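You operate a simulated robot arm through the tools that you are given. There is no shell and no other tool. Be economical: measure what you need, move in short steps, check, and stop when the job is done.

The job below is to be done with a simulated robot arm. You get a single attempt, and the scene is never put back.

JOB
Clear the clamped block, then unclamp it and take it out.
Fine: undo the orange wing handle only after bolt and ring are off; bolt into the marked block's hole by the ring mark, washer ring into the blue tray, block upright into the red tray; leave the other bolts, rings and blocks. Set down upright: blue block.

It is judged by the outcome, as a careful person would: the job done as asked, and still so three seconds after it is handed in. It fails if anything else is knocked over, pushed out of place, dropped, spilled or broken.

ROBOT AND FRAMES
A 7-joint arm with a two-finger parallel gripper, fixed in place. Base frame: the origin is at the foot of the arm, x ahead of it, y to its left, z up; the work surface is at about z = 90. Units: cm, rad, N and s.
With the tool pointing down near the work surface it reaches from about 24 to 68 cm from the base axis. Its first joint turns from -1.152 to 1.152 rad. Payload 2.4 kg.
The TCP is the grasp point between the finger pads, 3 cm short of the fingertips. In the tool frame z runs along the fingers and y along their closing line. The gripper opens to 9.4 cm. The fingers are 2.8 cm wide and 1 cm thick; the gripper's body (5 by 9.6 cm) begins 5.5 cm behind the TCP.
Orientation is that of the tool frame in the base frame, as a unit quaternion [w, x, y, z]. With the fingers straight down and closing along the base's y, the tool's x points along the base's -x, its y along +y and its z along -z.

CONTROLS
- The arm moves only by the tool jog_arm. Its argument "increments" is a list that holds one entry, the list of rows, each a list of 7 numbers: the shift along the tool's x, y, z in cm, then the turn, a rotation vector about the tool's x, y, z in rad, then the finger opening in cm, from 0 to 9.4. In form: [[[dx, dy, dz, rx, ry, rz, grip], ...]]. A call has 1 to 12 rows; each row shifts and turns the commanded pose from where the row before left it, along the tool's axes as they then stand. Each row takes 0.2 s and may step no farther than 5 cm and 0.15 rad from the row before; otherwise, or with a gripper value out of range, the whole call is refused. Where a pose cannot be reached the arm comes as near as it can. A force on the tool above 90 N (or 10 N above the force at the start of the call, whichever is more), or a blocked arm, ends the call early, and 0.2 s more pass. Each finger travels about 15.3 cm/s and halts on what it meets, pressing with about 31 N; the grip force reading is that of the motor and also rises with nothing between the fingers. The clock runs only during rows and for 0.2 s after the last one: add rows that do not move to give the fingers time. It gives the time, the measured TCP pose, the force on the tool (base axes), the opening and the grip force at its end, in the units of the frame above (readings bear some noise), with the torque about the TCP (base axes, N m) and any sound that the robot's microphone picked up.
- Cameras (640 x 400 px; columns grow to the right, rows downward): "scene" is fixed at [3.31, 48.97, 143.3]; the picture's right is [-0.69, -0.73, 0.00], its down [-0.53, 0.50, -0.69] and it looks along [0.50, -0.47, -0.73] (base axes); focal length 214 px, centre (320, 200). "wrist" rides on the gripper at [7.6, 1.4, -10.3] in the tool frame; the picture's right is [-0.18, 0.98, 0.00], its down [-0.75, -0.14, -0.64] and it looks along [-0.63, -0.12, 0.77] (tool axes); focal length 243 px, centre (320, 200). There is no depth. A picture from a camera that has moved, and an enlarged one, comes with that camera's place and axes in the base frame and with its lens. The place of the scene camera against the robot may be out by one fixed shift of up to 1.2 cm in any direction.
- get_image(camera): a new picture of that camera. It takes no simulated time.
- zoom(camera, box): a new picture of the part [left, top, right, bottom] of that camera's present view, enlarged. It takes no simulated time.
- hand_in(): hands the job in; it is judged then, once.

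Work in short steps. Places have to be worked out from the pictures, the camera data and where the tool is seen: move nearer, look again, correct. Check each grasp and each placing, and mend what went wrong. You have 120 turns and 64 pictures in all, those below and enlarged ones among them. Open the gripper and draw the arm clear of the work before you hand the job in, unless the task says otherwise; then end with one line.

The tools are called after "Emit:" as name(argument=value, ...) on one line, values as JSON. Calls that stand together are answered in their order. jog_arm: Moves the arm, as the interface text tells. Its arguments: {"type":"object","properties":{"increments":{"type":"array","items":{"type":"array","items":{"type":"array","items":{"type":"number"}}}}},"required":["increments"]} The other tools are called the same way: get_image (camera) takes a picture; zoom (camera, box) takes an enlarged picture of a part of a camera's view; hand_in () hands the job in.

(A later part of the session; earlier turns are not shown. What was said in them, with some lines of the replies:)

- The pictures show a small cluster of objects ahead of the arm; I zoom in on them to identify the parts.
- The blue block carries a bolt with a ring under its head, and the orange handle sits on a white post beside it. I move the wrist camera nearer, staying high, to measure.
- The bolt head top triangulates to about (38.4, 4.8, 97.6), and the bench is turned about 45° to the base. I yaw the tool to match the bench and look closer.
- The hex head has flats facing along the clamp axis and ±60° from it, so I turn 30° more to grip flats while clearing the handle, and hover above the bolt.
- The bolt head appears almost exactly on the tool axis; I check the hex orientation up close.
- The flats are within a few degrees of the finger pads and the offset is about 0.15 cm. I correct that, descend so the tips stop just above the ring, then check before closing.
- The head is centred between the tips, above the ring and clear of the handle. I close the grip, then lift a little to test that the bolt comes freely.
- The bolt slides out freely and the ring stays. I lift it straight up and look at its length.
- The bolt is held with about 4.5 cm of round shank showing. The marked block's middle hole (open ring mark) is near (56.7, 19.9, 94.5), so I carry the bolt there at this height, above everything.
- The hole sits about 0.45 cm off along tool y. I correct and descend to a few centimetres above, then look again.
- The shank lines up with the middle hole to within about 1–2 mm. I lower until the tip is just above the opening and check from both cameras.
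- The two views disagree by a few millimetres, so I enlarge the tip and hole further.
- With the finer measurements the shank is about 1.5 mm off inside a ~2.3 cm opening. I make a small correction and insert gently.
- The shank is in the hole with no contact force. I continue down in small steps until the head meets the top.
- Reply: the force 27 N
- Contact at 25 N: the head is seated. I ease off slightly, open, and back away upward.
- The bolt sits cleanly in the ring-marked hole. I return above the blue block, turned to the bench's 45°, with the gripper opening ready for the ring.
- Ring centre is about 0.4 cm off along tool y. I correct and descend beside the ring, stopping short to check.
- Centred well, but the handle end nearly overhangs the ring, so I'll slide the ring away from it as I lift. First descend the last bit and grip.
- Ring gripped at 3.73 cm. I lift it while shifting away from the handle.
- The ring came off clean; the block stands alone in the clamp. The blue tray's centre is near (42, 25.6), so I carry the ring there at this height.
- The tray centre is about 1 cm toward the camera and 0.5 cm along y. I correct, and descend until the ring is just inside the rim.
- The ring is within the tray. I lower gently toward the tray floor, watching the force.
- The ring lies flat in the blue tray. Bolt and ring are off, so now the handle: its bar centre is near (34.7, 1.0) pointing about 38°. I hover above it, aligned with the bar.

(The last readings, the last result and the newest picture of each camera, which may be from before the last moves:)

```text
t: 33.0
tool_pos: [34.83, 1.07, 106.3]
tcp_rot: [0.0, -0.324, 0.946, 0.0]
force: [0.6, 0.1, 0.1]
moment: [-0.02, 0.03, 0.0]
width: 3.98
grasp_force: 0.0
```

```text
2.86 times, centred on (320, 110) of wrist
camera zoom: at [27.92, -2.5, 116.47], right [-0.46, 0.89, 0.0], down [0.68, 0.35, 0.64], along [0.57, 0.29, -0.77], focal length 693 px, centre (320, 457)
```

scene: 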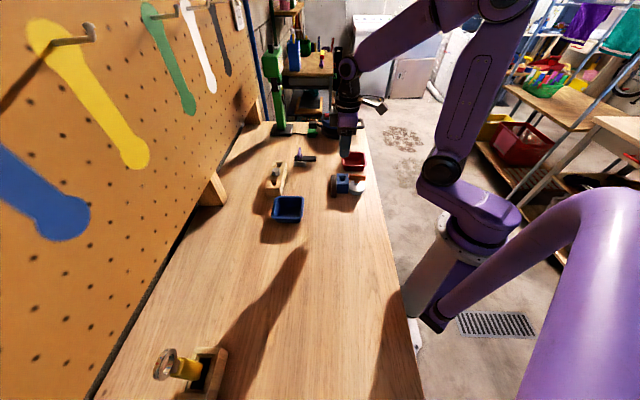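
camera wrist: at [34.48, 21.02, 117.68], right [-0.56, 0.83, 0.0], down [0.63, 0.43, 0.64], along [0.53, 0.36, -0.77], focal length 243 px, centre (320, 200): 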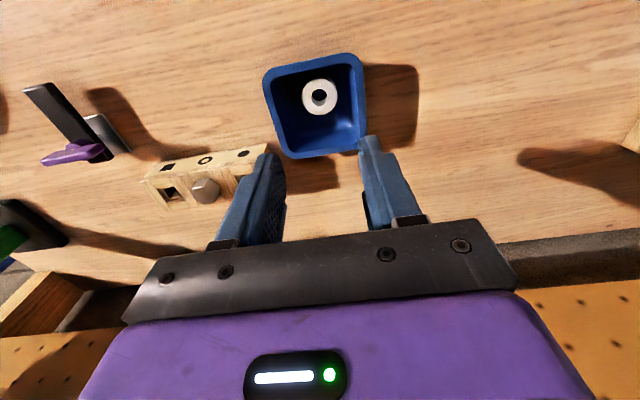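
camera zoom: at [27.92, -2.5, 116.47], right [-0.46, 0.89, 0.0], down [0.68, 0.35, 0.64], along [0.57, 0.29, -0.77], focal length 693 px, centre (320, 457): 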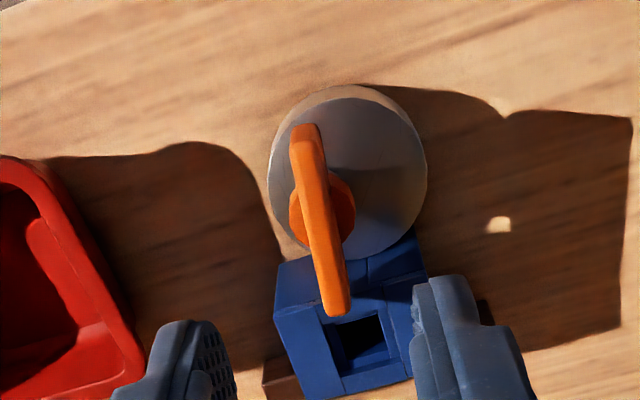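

The bar is aligned with the tool x axis and centred under the TCP. I descend so the tips straddle the bar above its hub and close on it.

Emit:
jog_arm(increments=[[[0.05, 0.05, 2.5, 0, 0, 0, 3.4], [0, 0, 2.5, 0, 0, 0, 3.4], [0, 0, 1.5, 0, 0, 0, 3.4], [0, 0, 0.8, 0, 0, 0, 3.4], [0, 0, 0, 0, 0, 0, 3.4]]])

Emit:
zoom(camera="scene", box=[325, 155, 375, 195])

```text
t: 34.2
tool_pos: [34.92, 0.83, 99.13]
tcp_rot: [-0.001, -0.323, 0.946, 0.0]
force: [1.5, 1.0, -0.2]
moment: [0.0, -0.02, 0.02]
width: 3.42
grasp_force: 0.0
```

```text
10.00 times, centred on (350, 175) of scene
camera zoom: at [3.31, 48.97, 143.3], right [-0.69, -0.73, 0.0], down [-0.53, 0.5, -0.69], along [0.5, -0.47, -0.73], focal length 2145 px, centre (20, 450)
```

zoom: 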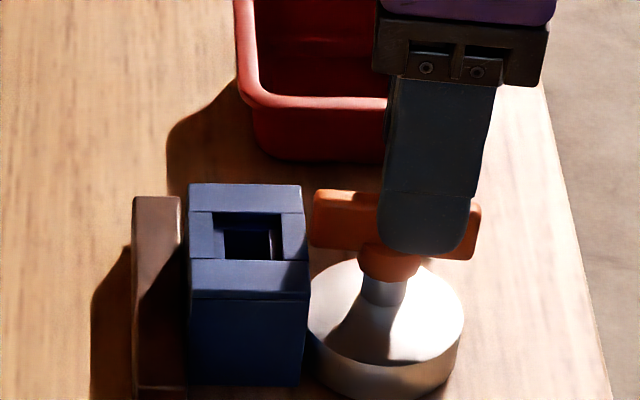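

Emit:
zoom(camera="wrist", box=[220, 40, 420, 220])

```text
2.22 times, centred on (320, 130) of wrist
camera zoom: at [28.05, -2.72, 109.19], right [-0.46, 0.89, 0.0], down [0.68, 0.35, 0.64], along [0.57, 0.29, -0.77], focal length 539 px, centre (320, 356)
```

zoom: 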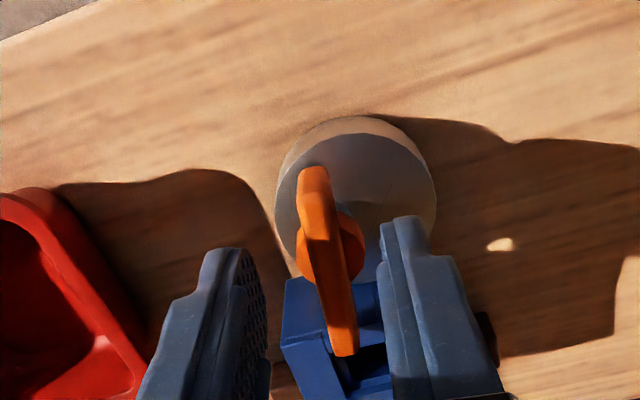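

Triangulating three wrist views puts the bar top at about z = 96.0 and the pivot about 0.4 cm farther along -x of the tool. I shift there, descend 1.2 cm, and close.

Emit:
jog_arm(increments=[[[-0.38, 0.17, 0, 0, 0, 0, 3.4], [0, 0, 0.7, 0, 0, 0, 3.4], [0, 0, 0.5, 0, 0, 0, 3.4], [0, 0, 0, 0, 0, 0, 3.4], [0, 0, 0, 0, 0, 0, 1.5], [0, 0, 0, 0, 0, 0, 0.4], [0, 0, 0, 0, 0, 0, 0.4]]])

Emit:
zoom(camera="wrist", box=[220, 40, 420, 220])

```text
t: 35.8
tool_pos: [35.1, 1.28, 97.81]
tcp_rot: [0.0, -0.324, 0.946, -0.001]
force: [2.3, -4.9, -3.8]
moment: [-0.02, -0.18, -0.04]
width: 0.88
grasp_force: 42.8
```

```text
2.22 times, centred on (320, 130) of wrist
camera zoom: at [28.25, -2.31, 107.95], right [-0.46, 0.89, 0.0], down [0.68, 0.35, 0.64], along [0.57, 0.29, -0.77], focal length 539 px, centre (320, 356)
```

zoom: 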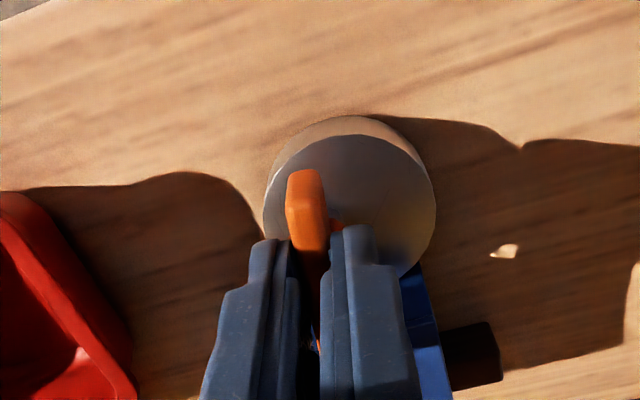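

The bar is gripped. Undo should be counter-clockwise from above (it also turns the cam's bulge away from the block); I try a small turn and read the torque.

Emit:
jog_arm(increments=[[[0, 0, 0, 0, 0, -0.08, 0.4], [0, 0, 0, 0, 0, -0.08, 0.4], [0, 0, 0, 0, 0, 0, 0.4]]])

```text
t: 36.6
tool_pos: [35.01, 1.22, 97.89]
tcp_rot: [0.0, -0.399, 0.917, 0.0]
force: [12.9, -8.8, -25.0]
moment: [-0.53, 0.06, -0.06]
width: 0.89
grasp_force: 42.7
```

It turns, with some side and vertical load from a slight centring error. I ease toward the load and continue in small steps.

Emit:
jog_arm(increments=[[[0, -0.12, 0.12, 0, 0, 0, 0.4], [0, 0, 0, 0, 0, 0, 0.4]]])

```text
t: 37.2
tool_pos: [35.23, 1.21, 97.74]
tcp_rot: [0.001, -0.399, 0.917, 0.0]
force: [6.8, -2.1, 11.5]
moment: [-0.96, 0.8, -0.01]
width: 0.89
grasp_force: 42.8
```

Emit:
jog_arm(increments=[[[0, -0.03, -0.04, 0, 0, -0.1, 0.4], [0, 0, 0, 0, 0, -0.1, 0.4], [0, 0, 0, 0, 0, 0, 0.4]]])

Emit:
zoom(camera="scene", box=[325, 155, 375, 195])

```text
t: 38.0
tool_pos: [35.28, 1.19, 97.87]
tcp_rot: [0.003, -0.489, 0.872, 0.0]
force: [18.1, -2.5, -7.2]
moment: [0.11, -0.3, -0.03]
width: 0.87
grasp_force: 42.8
```

```text
10.00 times, centred on (350, 175) of scene
camera zoom: at [3.36, 48.96, 143.3], right [-0.69, -0.73, 0.0], down [-0.53, 0.5, -0.69], along [0.5, -0.47, -0.73], focal length 2145 px, centre (20, 450)
```

zoom: 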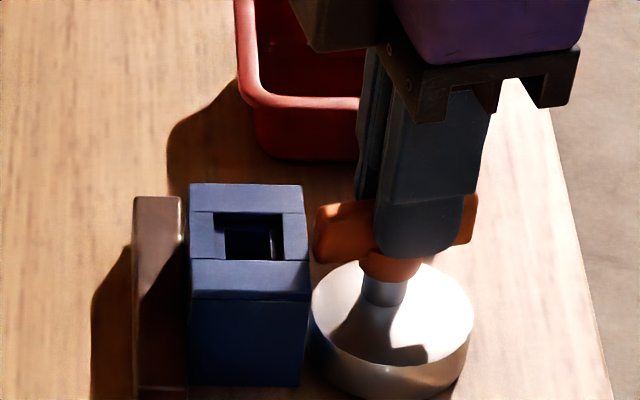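

The cam's disc is visibly moving away from the block, so the direction is right. I continue turning with small corrections.

Emit:
jog_arm(increments=[[[0, -0.08, -0.02, 0, 0, -0.1, 0.4], [0, 0, 0, 0, 0, -0.1, 0.4], [0, 0, 0, 0, 0, 0, 0.4]]])

Emit:
jog_arm(increments=[[[0, -0.05, 0, 0, 0, -0.1, 0.4], [0, 0, 0, 0, 0, -0.1, 0.4], [0, 0, 0, 0, 0, 0, 0.4]]])

```text
t: 38.8
tool_pos: [35.14, 1.0, 97.67]
tcp_rot: [0.001, -0.574, 0.819, 0.0]
force: [10.6, -5.0, 6.6]
moment: [1.11, -0.6, -0.01]
width: 0.84
grasp_force: 42.7
```

```text
t: 39.6
tool_pos: [35.25, 1.07, 97.75]
tcp_rot: [0.0, -0.653, 0.758, 0.0]
force: [14.6, 4.0, -23.4]
moment: [1.08, -0.44, -0.03]
width: 0.85
grasp_force: 42.9
```

Emit:
jog_arm(increments=[[[0, -0.04, 0.05, 0, 0, -0.1, 0.4], [0, 0, 0, 0, 0, -0.1, 0.4], [0, 0, 0, 0, 0, 0, 0.4]]])

Emit:
jog_arm(increments=[[[0, -0.04, 0, 0, 0, -0.1, 0.4], [0, 0, 0, 0, 0, -0.1, 0.4], [0, 0, 0, 0, 0, 0, 0.4]]])

Emit:
zoom(camera="scene", box=[325, 155, 375, 195])

```text
t: 40.4
tool_pos: [35.45, 1.12, 97.7]
tcp_rot: [-0.001, 0.724, -0.689, 0.001]
force: [6.9, -3.0, 36.0]
moment: [-0.1, 0.04, -0.03]
width: 0.91
grasp_force: 42.6
```

```text
t: 41.2
tool_pos: [35.31, 1.22, 97.64]
tcp_rot: [-0.001, 0.79, -0.613, 0.001]
force: [4.9, 8.3, 35.4]
moment: [0.31, 0.08, 0.01]
width: 0.89
grasp_force: 42.5
```

```text
10.00 times, centred on (350, 175) of scene
camera zoom: at [3.28, 48.99, 143.3], right [-0.69, -0.73, 0.0], down [-0.53, 0.5, -0.69], along [0.5, -0.47, -0.73], focal length 2145 px, centre (20, 450)
```

zoom: 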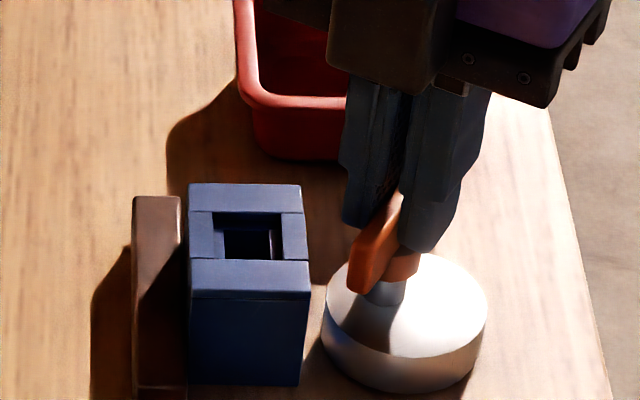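

The gap between cam and block is growing. I ease the vertical load and turn the rest toward 90°.

Emit:
jog_arm(increments=[[[0, 0, -0.08, 0, 0, -0.1, 0.4], [0, 0, 0, 0, 0, -0.1, 0.4], [0, 0, 0, 0, 0, 0, 0.4]]])

Emit:
jog_arm(increments=[[[0, 0, 0, 0, 0, -0.1, 0.4], [0, 0, 0, 0, 0, -0.1, 0.4], [0, 0, 0, 0, 0, 0, 0.4]]])

Emit:
zoom(camera="scene", box=[325, 155, 375, 195])

```text
t: 42.0
tool_pos: [35.41, 1.18, 97.81]
tcp_rot: [-0.001, 0.847, -0.531, 0.001]
force: [17.2, 15.2, -8.4]
moment: [1.42, 0.38, 0.01]
width: 0.88
grasp_force: 42.8
```

```text
t: 42.8
tool_pos: [35.63, 1.13, 97.69]
tcp_rot: [-0.002, 0.896, -0.443, 0.002]
force: [19.6, 28.1, -30.3]
moment: [0.65, 0.06, -0.08]
width: 0.85
grasp_force: 42.4
```

```text
10.00 times, centred on (350, 175) of scene
camera zoom: at [3.39, 49.05, 143.27], right [-0.69, -0.73, 0.0], down [-0.53, 0.5, -0.69], along [0.5, -0.47, -0.73], focal length 2145 px, centre (20, 450)
```

zoom: 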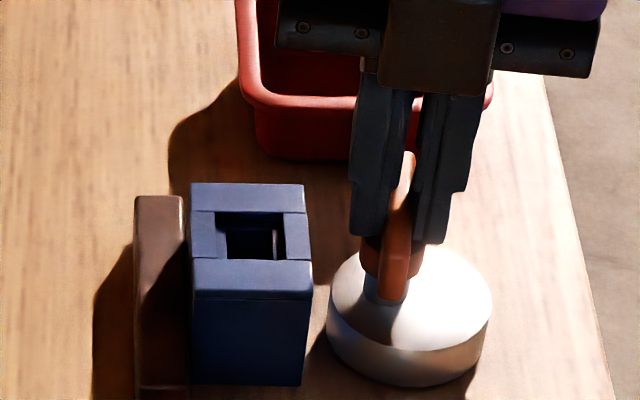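

The handle is turned a quarter turn and the cam is clear of the block. I relieve the side load and turn slightly further to be sure.

Emit:
jog_arm(increments=[[[0, -0.1, 0.1, 0, 0, 0, 0.4], [0, 0, 0, 0, 0, -0.1, 0.4], [0, 0, 0, 0, 0, -0.08, 0.4], [0, 0, 0, 0, 0, 0, 0.4]]])

```text
t: 43.8
tool_pos: [35.56, 1.17, 97.69]
tcp_rot: [-0.002, 0.932, -0.363, 0.003]
force: [10.2, 25.2, 15.0]
moment: [0.2, 0.07, -1.23]
width: 0.92
grasp_force: 42.7
```

A firm stop in torque shows the handle is at its end. I unload slightly, open a little, and rise clear.

Emit:
jog_arm(increments=[[[0, -0.05, 0.03, 0, 0, 0.06, 0.4], [0, 0, 0, 0, 0, 0, 2.2], [0, 0, 0, 0, 0, 0, 2.2], [0, 0, -2, 0, 0, 0, 2.2], [0, 0, -3, 0, 0, 0, 2.2], [0, 0, -4, 0, 0, 0, 2.2], [0, 0, 0, 0, 0, 0, 2.2]]])

Emit:
zoom(camera="scene", box=[310, 145, 380, 200])

```text
t: 45.4
tool_pos: [35.64, 1.35, 106.8]
tcp_rot: [0.0, 0.921, -0.39, 0.0]
force: [-0.4, 0.6, -0.5]
moment: [-0.02, -0.03, 0.03]
width: 2.19
grasp_force: 0.0
```

```text
7.27 times, centred on (345, 172) of scene
camera zoom: at [3.31, 48.97, 143.3], right [-0.69, -0.73, 0.0], down [-0.53, 0.5, -0.69], along [0.5, -0.47, -0.73], focal length 1560 px, centre (138, 400)
```

zoom: 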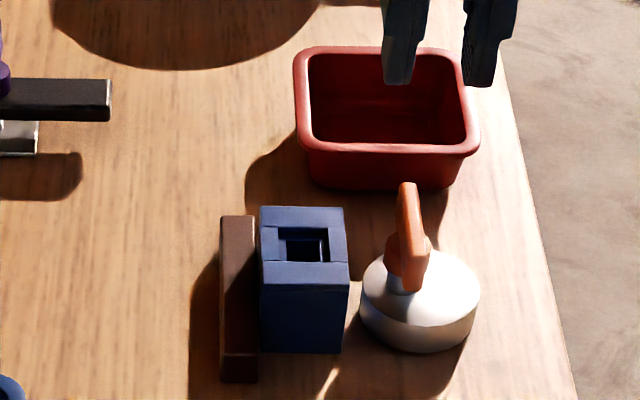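

Handle undone and the block stands free. I move over the block and turn back to 45° with the gripper opened to grasp its two free faces.

Emit:
jog_arm(increments=[[[-0.38, -4.65, 0, 0, 0, 0, 5], [0, 0, 0, 0, 0, 0.141, 6], [0, 0, 0, 0, 0, 0.141, 6], [0, 0, 0, 0, 0, 0.141, 6], [0, 0, 0, 0, 0, 0.141, 6], [0, 0, 0, 0, 0, 0.141, 6], [0, 0, 0, 0, 0, 0.141, 6], [0, 0, 0, 0, 0, 0.141, 6], [0, 0, 0, 0, 0, 0.141, 6], [0, 0, 0, 0, 0, 0.141, 6], [0, 0, 0, 0, 0, 0.141, 6], [0, 0, 0, 0, 0, 0.141, 6]]])

Emit:
zoom(camera="wrist", box=[220, 40, 400, 180])

```text
t: 48.0
tool_pos: [38.54, 4.61, 106.66]
tcp_rot: [0.0, -0.383, 0.924, 0.0]
force: [-0.2, -0.5, 0.5]
moment: [0.0, -0.02, -0.03]
width: 6.01
grasp_force: 0.1
```

```text
2.86 times, centred on (310, 110) of wrist
camera zoom: at [32.09, 0.24, 116.86], right [-0.56, 0.83, 0.0], down [0.63, 0.43, 0.64], along [0.53, 0.36, -0.77], focal length 693 px, centre (349, 457)
```

zoom: 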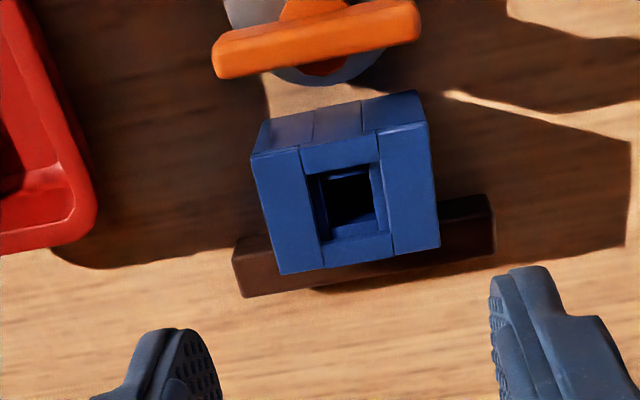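

The block's top measures about 5.4 × 4.0 cm, aligned with the tool, with its centre 0.3 cm ahead. I centre, open to 7, and descend to grip its upper half so the fingers stay near the tray rim later.

Emit:
jog_arm(increments=[[[-0.3, -0.11, 2.5, 0, 0, 0, 7], [0, 0, 3, 0, 0, 0, 7], [0, 0, 3, 0, 0, 0, 7], [0, 0, 2, 0, 0, 0, 7], [0, 0, 1.1, 0, 0, 0, 7], [0, 0, 0, 0, 0, 0, 7]]])

Emit:
zoom(camera="wrist", box=[220, 60, 420, 220])

```text
t: 49.4
tool_pos: [38.82, 4.69, 95.13]
tcp_rot: [0.0, -0.385, 0.923, -0.001]
force: [0.3, -1.3, 0.3]
moment: [-0.02, 0.03, -0.01]
width: 7.0
grasp_force: 0.1
```

```text
2.50 times, centred on (320, 140) of wrist
camera zoom: at [32.41, 0.39, 105.29], right [-0.57, 0.82, 0.0], down [0.63, 0.44, 0.64], along [0.53, 0.36, -0.77], focal length 606 px, centre (320, 350)
```

zoom: 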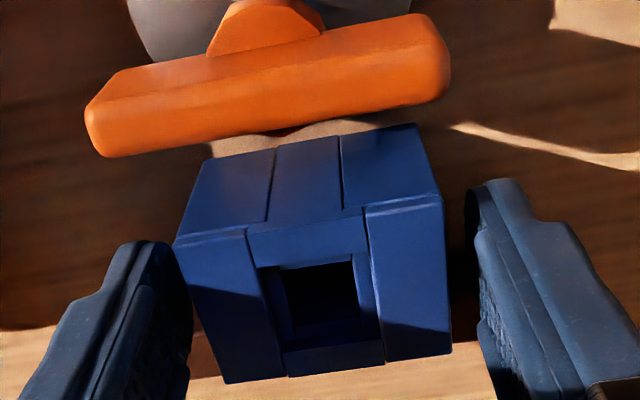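

The block lies between the fingers. I close and test-lift slightly.

Emit:
jog_arm(increments=[[[0, 0, 0, 0, 0, 0, 5.6], [0, 0, 0, 0, 0, 0, 4.5], [0, 0, 0, 0, 0, 0, 4.5], [0, 0, 0, 0, 0, 0, 4.5]]])

Emit:
jog_arm(increments=[[[0, 0, -0.5, 0, 0, 0, 4.5], [0, 0, -1, 0, 0, 0, 4.5], [0, 0, 0, 0, 0, 0, 4.5]]])

Emit:
zoom(camera="scene", box=[310, 145, 380, 200])

```text
t: 50.4
tool_pos: [38.71, 4.84, 95.07]
tcp_rot: [0.001, -0.385, 0.923, 0.0]
force: [-0.1, -0.5, 0.4]
moment: [-0.05, 0.02, 0.0]
width: 5.47
grasp_force: 31.4
```

```text
t: 51.2
tool_pos: [38.84, 4.8, 96.64]
tcp_rot: [0.0, -0.384, 0.923, 0.001]
force: [-2.0, -1.5, -1.6]
moment: [-0.1, 0.1, -0.06]
width: 5.51
grasp_force: 31.0
```

```text
7.27 times, centred on (345, 172) of scene
camera zoom: at [3.3, 48.97, 143.31], right [-0.69, -0.73, 0.0], down [-0.53, 0.5, -0.69], along [0.5, -0.47, -0.73], focal length 1560 px, centre (138, 400)
```

zoom: 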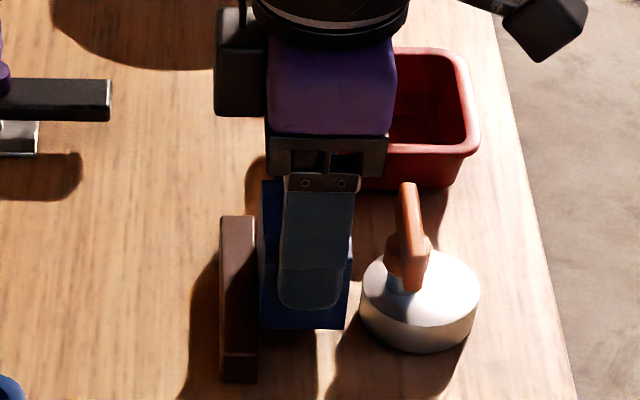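

The block lifts cleanly and the jaw and cam stay put. I raise it well clear and carry it over the red tray.

Emit:
jog_arm(increments=[[[0, 0, -2, 0, 0, 0, 4.5], [0, 0, -3, 0, 0, 0, 4.5], [0, 0, -3, 0, 0, 0, 4.5], [0, 0, -2, 0, 0, 0, 4.5], [0.6, -1.6, 0, 0, 0, 0, 4.5], [1.2, -3, 0, 0, 0, 0, 4.5], [1.2, -3, 0, 0, 0, 0, 4.5], [1.2, -3, 0, 0, 0, 0, 4.5], [0.96, -2.5, 0, 0, 0, 0, 4.5], [0, 0, 0, 0, 0, 0, 4.5]]])

Emit:
get_image(camera="wrist")

```text
t: 53.4
tool_pos: [44.49, -8.12, 106.53]
tcp_rot: [0.0, -0.384, 0.923, 0.0]
force: [0.0, -0.7, -1.0]
moment: [0.0, 0.02, 0.0]
width: 5.49
grasp_force: 30.4
```

```text
11 pictures are left
camera wrist: at [38.13, -12.55, 116.71], right [-0.57, 0.82, 0.0], down [0.63, 0.44, 0.64], along [0.53, 0.36, -0.77], focal length 243 px, centre (320, 200)
```

wrist: 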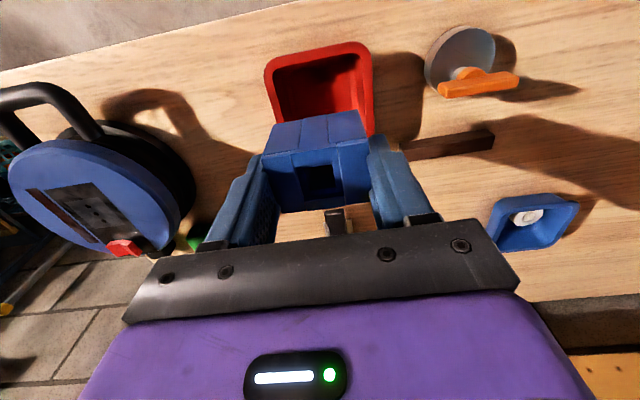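

The tray looks about 8.7 cm (bench depth) by 9.5 cm, so the 5.5 cm grip plus fingers fits better along its long side. I turn the block 90° high above the tray and re-measure.

Emit:
jog_arm(increments=[[[-0.4, 0.3, 0, 0, 0, -0.1428, 4.5], [0, 0, 0, 0, 0, -0.1428, 4.5], [0, 0, 0, 0, 0, -0.1428, 4.5], [0, 0, 0, 0, 0, -0.1428, 4.5], [0, 0, 0, 0, 0, -0.1428, 4.5], [0, 0, 0, 0, 0, -0.1428, 4.5], [0, 0, 0, 0, 0, -0.1428, 4.5], [0, 0, 0, 0, 0, -0.1428, 4.5], [0, 0, 0, 0, 0, -0.1428, 4.5], [0, 0, 0, 0, 0, -0.1428, 4.5], [0, 0, 0, 0, 0, -0.1428, 4.5], [0, 0, 0, 0, 0, 0, 4.5]]])

Emit:
get_image(camera="wrist")

Emit:
zoom(camera="scene", box=[310, 125, 390, 185])

```text
t: 56.0
tool_pos: [44.58, -7.61, 106.67]
tcp_rot: [0.0, 0.925, -0.38, -0.001]
force: [0.3, -0.8, -0.4]
moment: [0.02, 0.02, -0.01]
width: 5.51
grasp_force: 31.1
```

```text
10 pictures are left
camera wrist: at [48.98, -13.98, 116.79], right [-0.82, -0.57, 0.0], down [-0.44, 0.63, 0.64], along [-0.37, 0.53, -0.77], focal length 243 px, centre (320, 200)
```

wrist: 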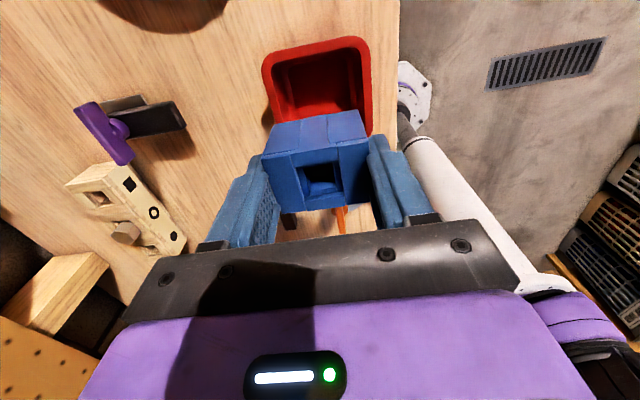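

```text
6.67 times, centred on (350, 155) of scene
camera zoom: at [3.31, 48.97, 143.3], right [-0.69, -0.73, 0.0], down [-0.53, 0.5, -0.69], along [0.5, -0.47, -0.73], focal length 1430 px, centre (120, 500)
```

zoom: 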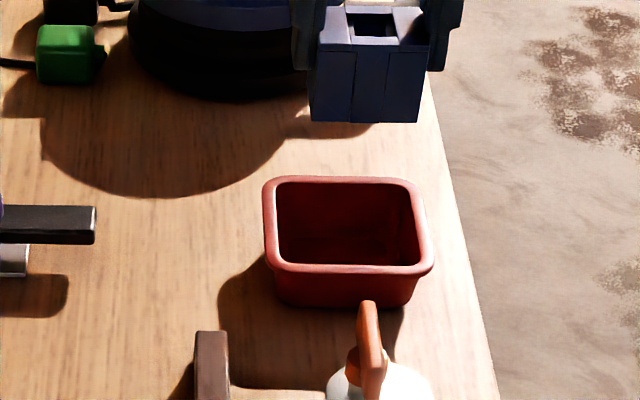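

The tray is about 9.5 cm square outside, centred within 0.2 cm of the tool. I shift slightly and lower to just above the rim to check clearance.

Emit:
jog_arm(increments=[[[-0.15, 0, 2, 0, 0, 0, 4.5], [0, 0, 3, 0, 0, 0, 4.5], [0, 0, 2.5, 0, 0, 0, 4.5], [0, 0, 0, 0, 0, 0, 4.5]]])

Emit:
zoom(camera="scene", box=[325, 135, 380, 180])

Emit:
zoom(camera="wrist", box=[220, 20, 420, 180])

```text
t: 57.0
tool_pos: [44.47, -7.47, 98.77]
tcp_rot: [0.0, 0.924, -0.382, 0.0]
force: [-1.0, -1.2, -0.7]
moment: [0.01, 0.02, 0.0]
width: 5.47
grasp_force: 30.9
```

```text
8.89 times, centred on (352, 158) of scene
camera zoom: at [3.31, 48.97, 143.3], right [-0.69, -0.73, 0.0], down [-0.53, 0.5, -0.69], along [0.5, -0.47, -0.73], focal length 1906 px, centre (31, 578)
```

zoom: 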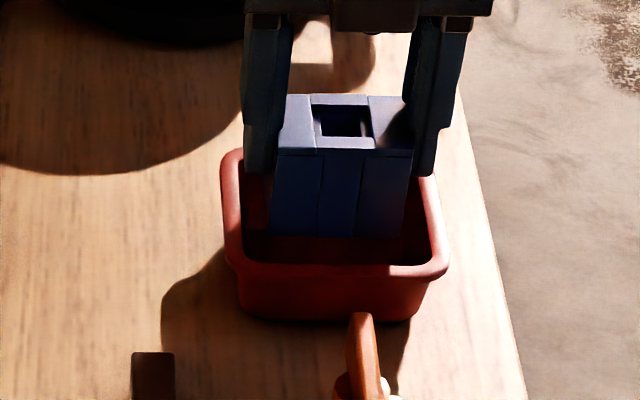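

```text
2.50 times, centred on (320, 100) of wrist
camera zoom: at [48.91, -13.9, 108.96], right [-0.82, -0.57, 0.0], down [-0.44, 0.63, 0.64], along [-0.36, 0.53, -0.77], focal length 606 px, centre (320, 450)
```

zoom: 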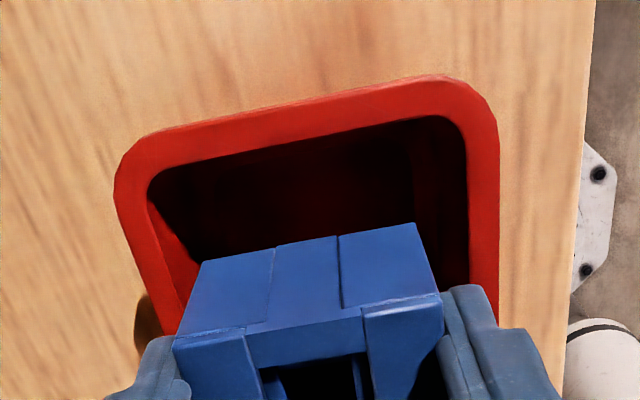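

The gripped long side plus fingers (≈8.2 cm) is wider than the tray's inner opening (≈7.8 cm), so lowering here would foul the rim. I'll set the block upright on clear bench near (34.5, 16.5) and regrip it across its 4 cm side.

Emit:
jog_arm(increments=[[[0, 0, -3, 0, 0, 0, 4.5], [0, 0, -3.5, 0, 0, 0, 4.5], [0, 0, -2.5, 0, 0, 0, 4.5], [-2, -0.83, 0, 0, 0, 0, 4.5], [-3.6, -1.5, 0, 0, 0, 0, 4.5], [-4, -1.66, 0, 0, 0, 0, 4.5], [-4, -1.66, 0, 0, 0, 0, 4.5], [-4, -1.66, 0, 0, 0, 0, 4.5], [-4, -1.66, 0, 0, 0, 0, 4.5], [-2.4, -1, 0, 0, 0, 0, 4.5], [0, 0, 0, 0, 0, 0, 4.5]]])

Emit:
get_image(camera="scene")

```text
t: 59.4
tool_pos: [34.23, 16.62, 107.98]
tcp_rot: [0.0, 0.924, -0.382, 0.001]
force: [-0.1, -0.3, -1.0]
moment: [0.0, 0.03, 0.02]
width: 5.48
grasp_force: 31.1
```

```text
6 pictures are left
```

scene: 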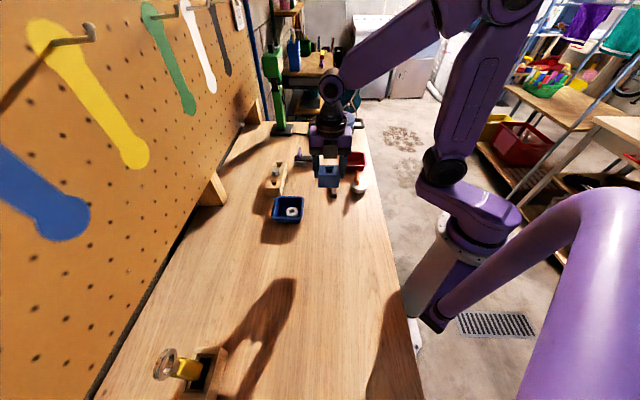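

Clear bench below. I lower the block to just above the surface, then down to contact.

Emit:
jog_arm(increments=[[[0, 0, 3.5, 0, 0, 0, 4.5], [0, 0, 4, 0, 0, 0, 4.5], [0, 0, 3, 0, 0, 0, 4.5], [0, 0, 1.5, 0, 0, 0, 4.5], [0, 0, 0.4, 0, 0, 0, 4.5], [0, 0, 0, 0, 0, 0, 4.5]]])

Emit:
jog_arm(increments=[[[0, 0, 0.3, 0, 0, 0, 4.5], [0, 0, 0.1, 0, 0, 0, 4.5], [0, 0, 0.1, 0, 0, 0, 4.5], [0, 0, 0, 0, 0, 0, 4.5]]])

```text
t: 60.8
tool_pos: [34.14, 16.48, 95.53]
tcp_rot: [0.0, 0.924, -0.381, 0.0]
force: [-0.1, -0.5, -0.5]
moment: [-0.03, 0.01, -0.03]
width: 5.52
grasp_force: 31.2
```

```text
t: 61.8
tool_pos: [34.33, 16.57, 95.04]
tcp_rot: [-0.001, 0.924, -0.382, 0.001]
force: [-0.5, 0.5, -1.5]
moment: [0.0, -0.01, 0.01]
width: 5.49
grasp_force: 31.3
```

Emit:
jog_arm(increments=[[[0, 0, 0.1, 0, 0, 0, 4.5], [0, 0, 0.05, 0, 0, 0, 4.5], [0, 0, 0, 0, 0, 0, 4.5]]])

```text
t: 62.6
tool_pos: [34.41, 16.48, 95.05]
tcp_rot: [0.0, 0.925, -0.381, -0.001]
force: [-9.6, 0.7, 27.8]
moment: [-0.01, 0.32, 0.01]
width: 5.51
grasp_force: 31.1
```

Block is on the bench. I release, rise, and rotate 90° to take it across the narrow side.

Emit:
jog_arm(increments=[[[0, 0, -0.1, 0, 0, 0, 4.5], [0, 0, 0, 0, 0, 0, 7], [0, 0, 0, 0, 0, 0, 7], [0, 0, -2, 0, 0, 0, 7], [0, 0, -4, 0, 0, 0, 7], [0, 0, 0, 0, 0, 0, 7]]])

Emit:
jog_arm(increments=[[[0, 0, 0, 0, 0, 0.1428, 6], [0, 0, 0, 0, 0, 0.1428, 6], [0, 0, 0, 0, 0, 0.1428, 6], [0, 0, 0, 0, 0, 0.1428, 6], [0, 0, 0, 0, 0, 0.1428, 6], [0, 0, 0, 0, 0, 0.1428, 6], [0, 0, 0, 0, 0, 0.1428, 6], [0, 0, 0, 0, 0, 0.1428, 6], [0, 0, 0, 0, 0, 0.1428, 6], [0, 0, 0, 0, 0, 0.1428, 6], [0, 0, 0, 0, 0, 0.1428, 6], [0, 0, 0, 0, 0, 0, 6]]])

Emit:
zoom(camera="wrist", box=[220, 40, 420, 220])

```text
t: 64.0
tool_pos: [34.34, 16.64, 101.22]
tcp_rot: [0.0, 0.924, -0.381, 0.0]
force: [-0.9, -0.2, -0.3]
moment: [-0.02, 0.0, -0.01]
width: 6.98
grasp_force: 0.0
```

```text
t: 66.6
tool_pos: [34.46, 16.43, 101.17]
tcp_rot: [-0.001, -0.384, 0.923, -0.001]
force: [0.2, -0.7, 0.1]
moment: [0.03, 0.0, 0.02]
width: 6.01
grasp_force: 0.0
```

```text
2.22 times, centred on (320, 130) of wrist
camera zoom: at [28.07, 12.11, 111.32], right [-0.57, 0.82, 0.0], down [0.63, 0.43, 0.64], along [0.53, 0.36, -0.77], focal length 539 px, centre (320, 356)
```

zoom: 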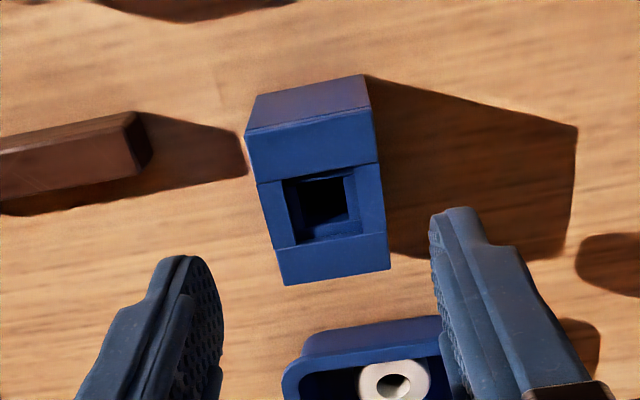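

The block stands upright and is nearly centred. I shift 0.35 cm, descend and grip the 4 cm side.

Emit:
jog_arm(increments=[[[0.35, 0.08, 2, 0, 0, 0, 6], [0, 0, 2.5, 0, 0, 0, 6], [0, 0, 1.3, 0, 0, 0, 6], [0, 0, 0, 0, 0, 0, 6], [0, 0, 0, 0, 0, 0, 4], [0, 0, 0, 0, 0, 0, 3], [0, 0, 0, 0, 0, 0, 3], [0, 0, 0, 0, 0, 0, 3]]])

```text
t: 68.4
tool_pos: [34.01, 16.39, 95.31]
tcp_rot: [0.0, -0.384, 0.923, -0.001]
force: [-0.5, 0.2, 0.0]
moment: [0.01, 0.0, 0.0]
width: 3.96
grasp_force: 31.1
```

Gripped at 3.96 cm. I lift and carry it back over the red tray.

Emit:
jog_arm(increments=[[[0, 0, -2, 0, 0, 0, 3], [0, 0, -4, 0, 0, 0, 3], [0, 0, -4, 0, 0, 0, 3], [0, 0, -2, 0, 0, 0, 3], [0.8, -2, 0, 0, 0, 0, 3], [1.5, -3.7, 0, 0, 0, 0, 3], [1.62, -4, 0, 0, 0, 0, 3], [1.62, -4, 0, 0, 0, 0, 3], [1.62, -4, 0, 0, 0, 0, 3], [1.5, -3.7, 0, 0, 0, 0, 3], [1.08, -2.8, 0, 0, 0, 0, 3], [0, 0, 0, 0, 0, 0, 3]]])

Emit:
jog_arm(increments=[[[0, 0, 2.5, 0, 0, 0, 3], [0, 0, 3, 0, 0, 0, 3], [0, 0, 2, 0, 0, 0, 3], [0, 0, 0, 0, 0, 0, 3]]])

Emit:
zoom(camera="wrist", box=[220, 20, 420, 180])

```text
t: 71.0
tool_pos: [44.63, -7.62, 107.14]
tcp_rot: [0.0, -0.384, 0.923, 0.0]
force: [0.4, 0.6, -0.6]
moment: [-0.02, -0.04, 0.01]
width: 3.96
grasp_force: 30.7
```

```text
t: 72.0
tool_pos: [44.53, -7.59, 99.8]
tcp_rot: [0.0, -0.385, 0.923, 0.0]
force: [0.1, -0.3, -0.7]
moment: [-0.02, 0.0, 0.02]
width: 3.95
grasp_force: 31.0
```

```text
2.50 times, centred on (320, 100) of wrist
camera zoom: at [38.1, -11.95, 110.04], right [-0.57, 0.82, 0.0], down [0.63, 0.44, 0.64], along [0.53, 0.36, -0.77], focal length 606 px, centre (320, 450)
```

zoom: 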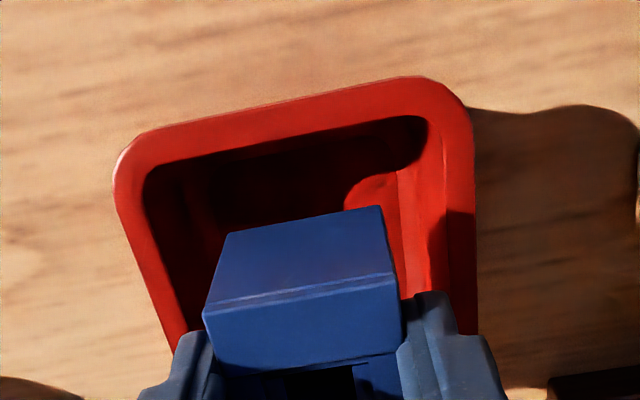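

The tray centre is about 0.3 cm along tool -y. I correct and lower the block into the tray, slowly at the end.

Emit:
jog_arm(increments=[[[0, -0.28, 0, 0, 0, 0, 3], [0, 0, 1.2, 0, 0, 0, 3], [0, 0, 1.2, 0, 0, 0, 3], [0, 0, 0.8, 0, 0, 0, 3], [0, 0, 0, 0, 0, 0, 3]]])

Emit:
jog_arm(increments=[[[0, 0, 0.2, 0, 0, 0, 3], [0, 0, 0.15, 0, 0, 0, 3], [0, 0, 0.15, 0, 0, 0, 3], [0, 0, 0, 0, 0, 0, 3]]])

```text
t: 73.2
tool_pos: [44.5, -7.78, 96.63]
tcp_rot: [0.001, -0.384, 0.923, -0.001]
force: [0.6, -0.6, -1.5]
moment: [-0.01, -0.02, 0.0]
width: 3.96
grasp_force: 31.2
```

```text
t: 74.2
tool_pos: [44.64, -7.77, 95.98]
tcp_rot: [0.001, -0.384, 0.923, 0.0]
force: [-0.2, 0.2, -0.6]
moment: [0.0, -0.03, 0.01]
width: 3.95
grasp_force: 31.0
```

Emit:
jog_arm(increments=[[[0, 0, 0.12, 0, 0, 0, 3], [0, 0, 0.1, 0, 0, 0, 3], [0, 0, 0, 0, 0, 0, 3]]])

```text
t: 75.0
tool_pos: [44.66, -7.9, 95.88]
tcp_rot: [0.0, -0.384, 0.923, 0.0]
force: [-0.2, -0.7, -0.4]
moment: [-0.01, 0.01, 0.01]
width: 3.94
grasp_force: 30.9
```

Emit:
jog_arm(increments=[[[0, 0, 0.1, 0, 0, 0, 3], [0, 0, 0.1, 0, 0, 0, 3], [0, 0, 0, 0, 0, 0, 3]]])

```text
t: 75.8
tool_pos: [44.69, -7.74, 95.65]
tcp_rot: [0.0, -0.384, 0.923, 0.0]
force: [-0.8, 1.2, 6.2]
moment: [-0.01, 0.06, 0.0]
width: 3.95
grasp_force: 30.9
```

Gentle contact with the tray floor. I open slightly, and rise straight up.

Emit:
jog_arm(increments=[[[0, 0, 0, 0, 0, 0, 4.5], [0, 0, 0, 0, 0, 0, 4.6], [0, 0, 0, 0, 0, 0, 4.6], [0, 0, -1.5, 0, 0, 0, 4.6], [0, 0, -3, 0, 0, 0, 4.6], [0, 0, -4, 0, 0, 0, 5], [0, 0, -4, 0, 0, 0, 6], [0, 0, -3, 0, 0, 0, 6], [0, 0, 0, 0, 0, 0, 6]]])

Emit:
zoom(camera="scene", box=[250, 120, 390, 220])

```text
t: 77.8
tool_pos: [44.59, -8.01, 111.42]
tcp_rot: [0.0, -0.384, 0.924, 0.001]
force: [0.7, 0.1, 0.3]
moment: [0.0, -0.01, 0.0]
width: 6.0
grasp_force: 0.1
```

```text
4.00 times, centred on (320, 170) of scene
camera zoom: at [3.31, 48.97, 143.3], right [-0.69, -0.73, 0.0], down [-0.53, 0.5, -0.69], along [0.5, -0.47, -0.73], focal length 858 px, centre (320, 320)
```

zoom: 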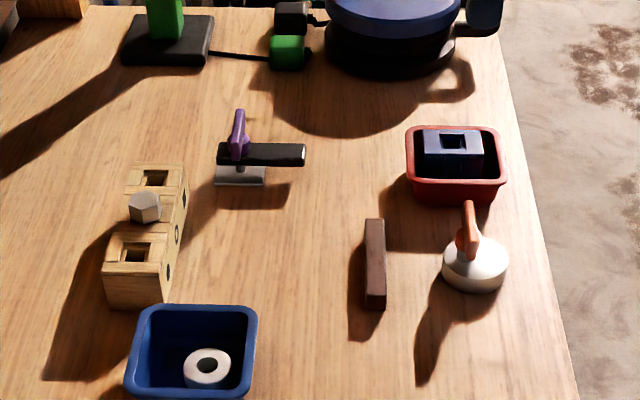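

Everything is in place: block upright in the red tray, ring in the blue tray, bolt in the ring-marked hole. I draw the arm further up and clear.

Emit:
jog_arm(increments=[[[0, 0, -4, 0, 0, 0, 8], [0, 0, -4, 0, 0, 0, 9], [0, 0, -4, 0, 0, 0, 9], [0, 0, 0, 0, 0, 0, 9]]])

```text
t: 78.8
tool_pos: [44.75, -8.03, 123.53]
tcp_rot: [0.0, -0.385, 0.923, 0.0]
force: [0.0, 0.1, -0.2]
moment: [0.0, 0.0, 0.01]
width: 9.0
grasp_force: 0.1
```

The arm is clear with the gripper open, so I hand the job in.

Emit:
hand_in()

```text
The job is handed in.
```

The job is done and handed in: the bolt is in the ring-marked hole, the washer ring is in the blue tray, and the blue block stands upright in the red tray. The orange handle was undone only after the bolt and ring were off. On the way I stood the block on clear bench once, to regrip it across its narrow side so the fingers would fit inside the tray.
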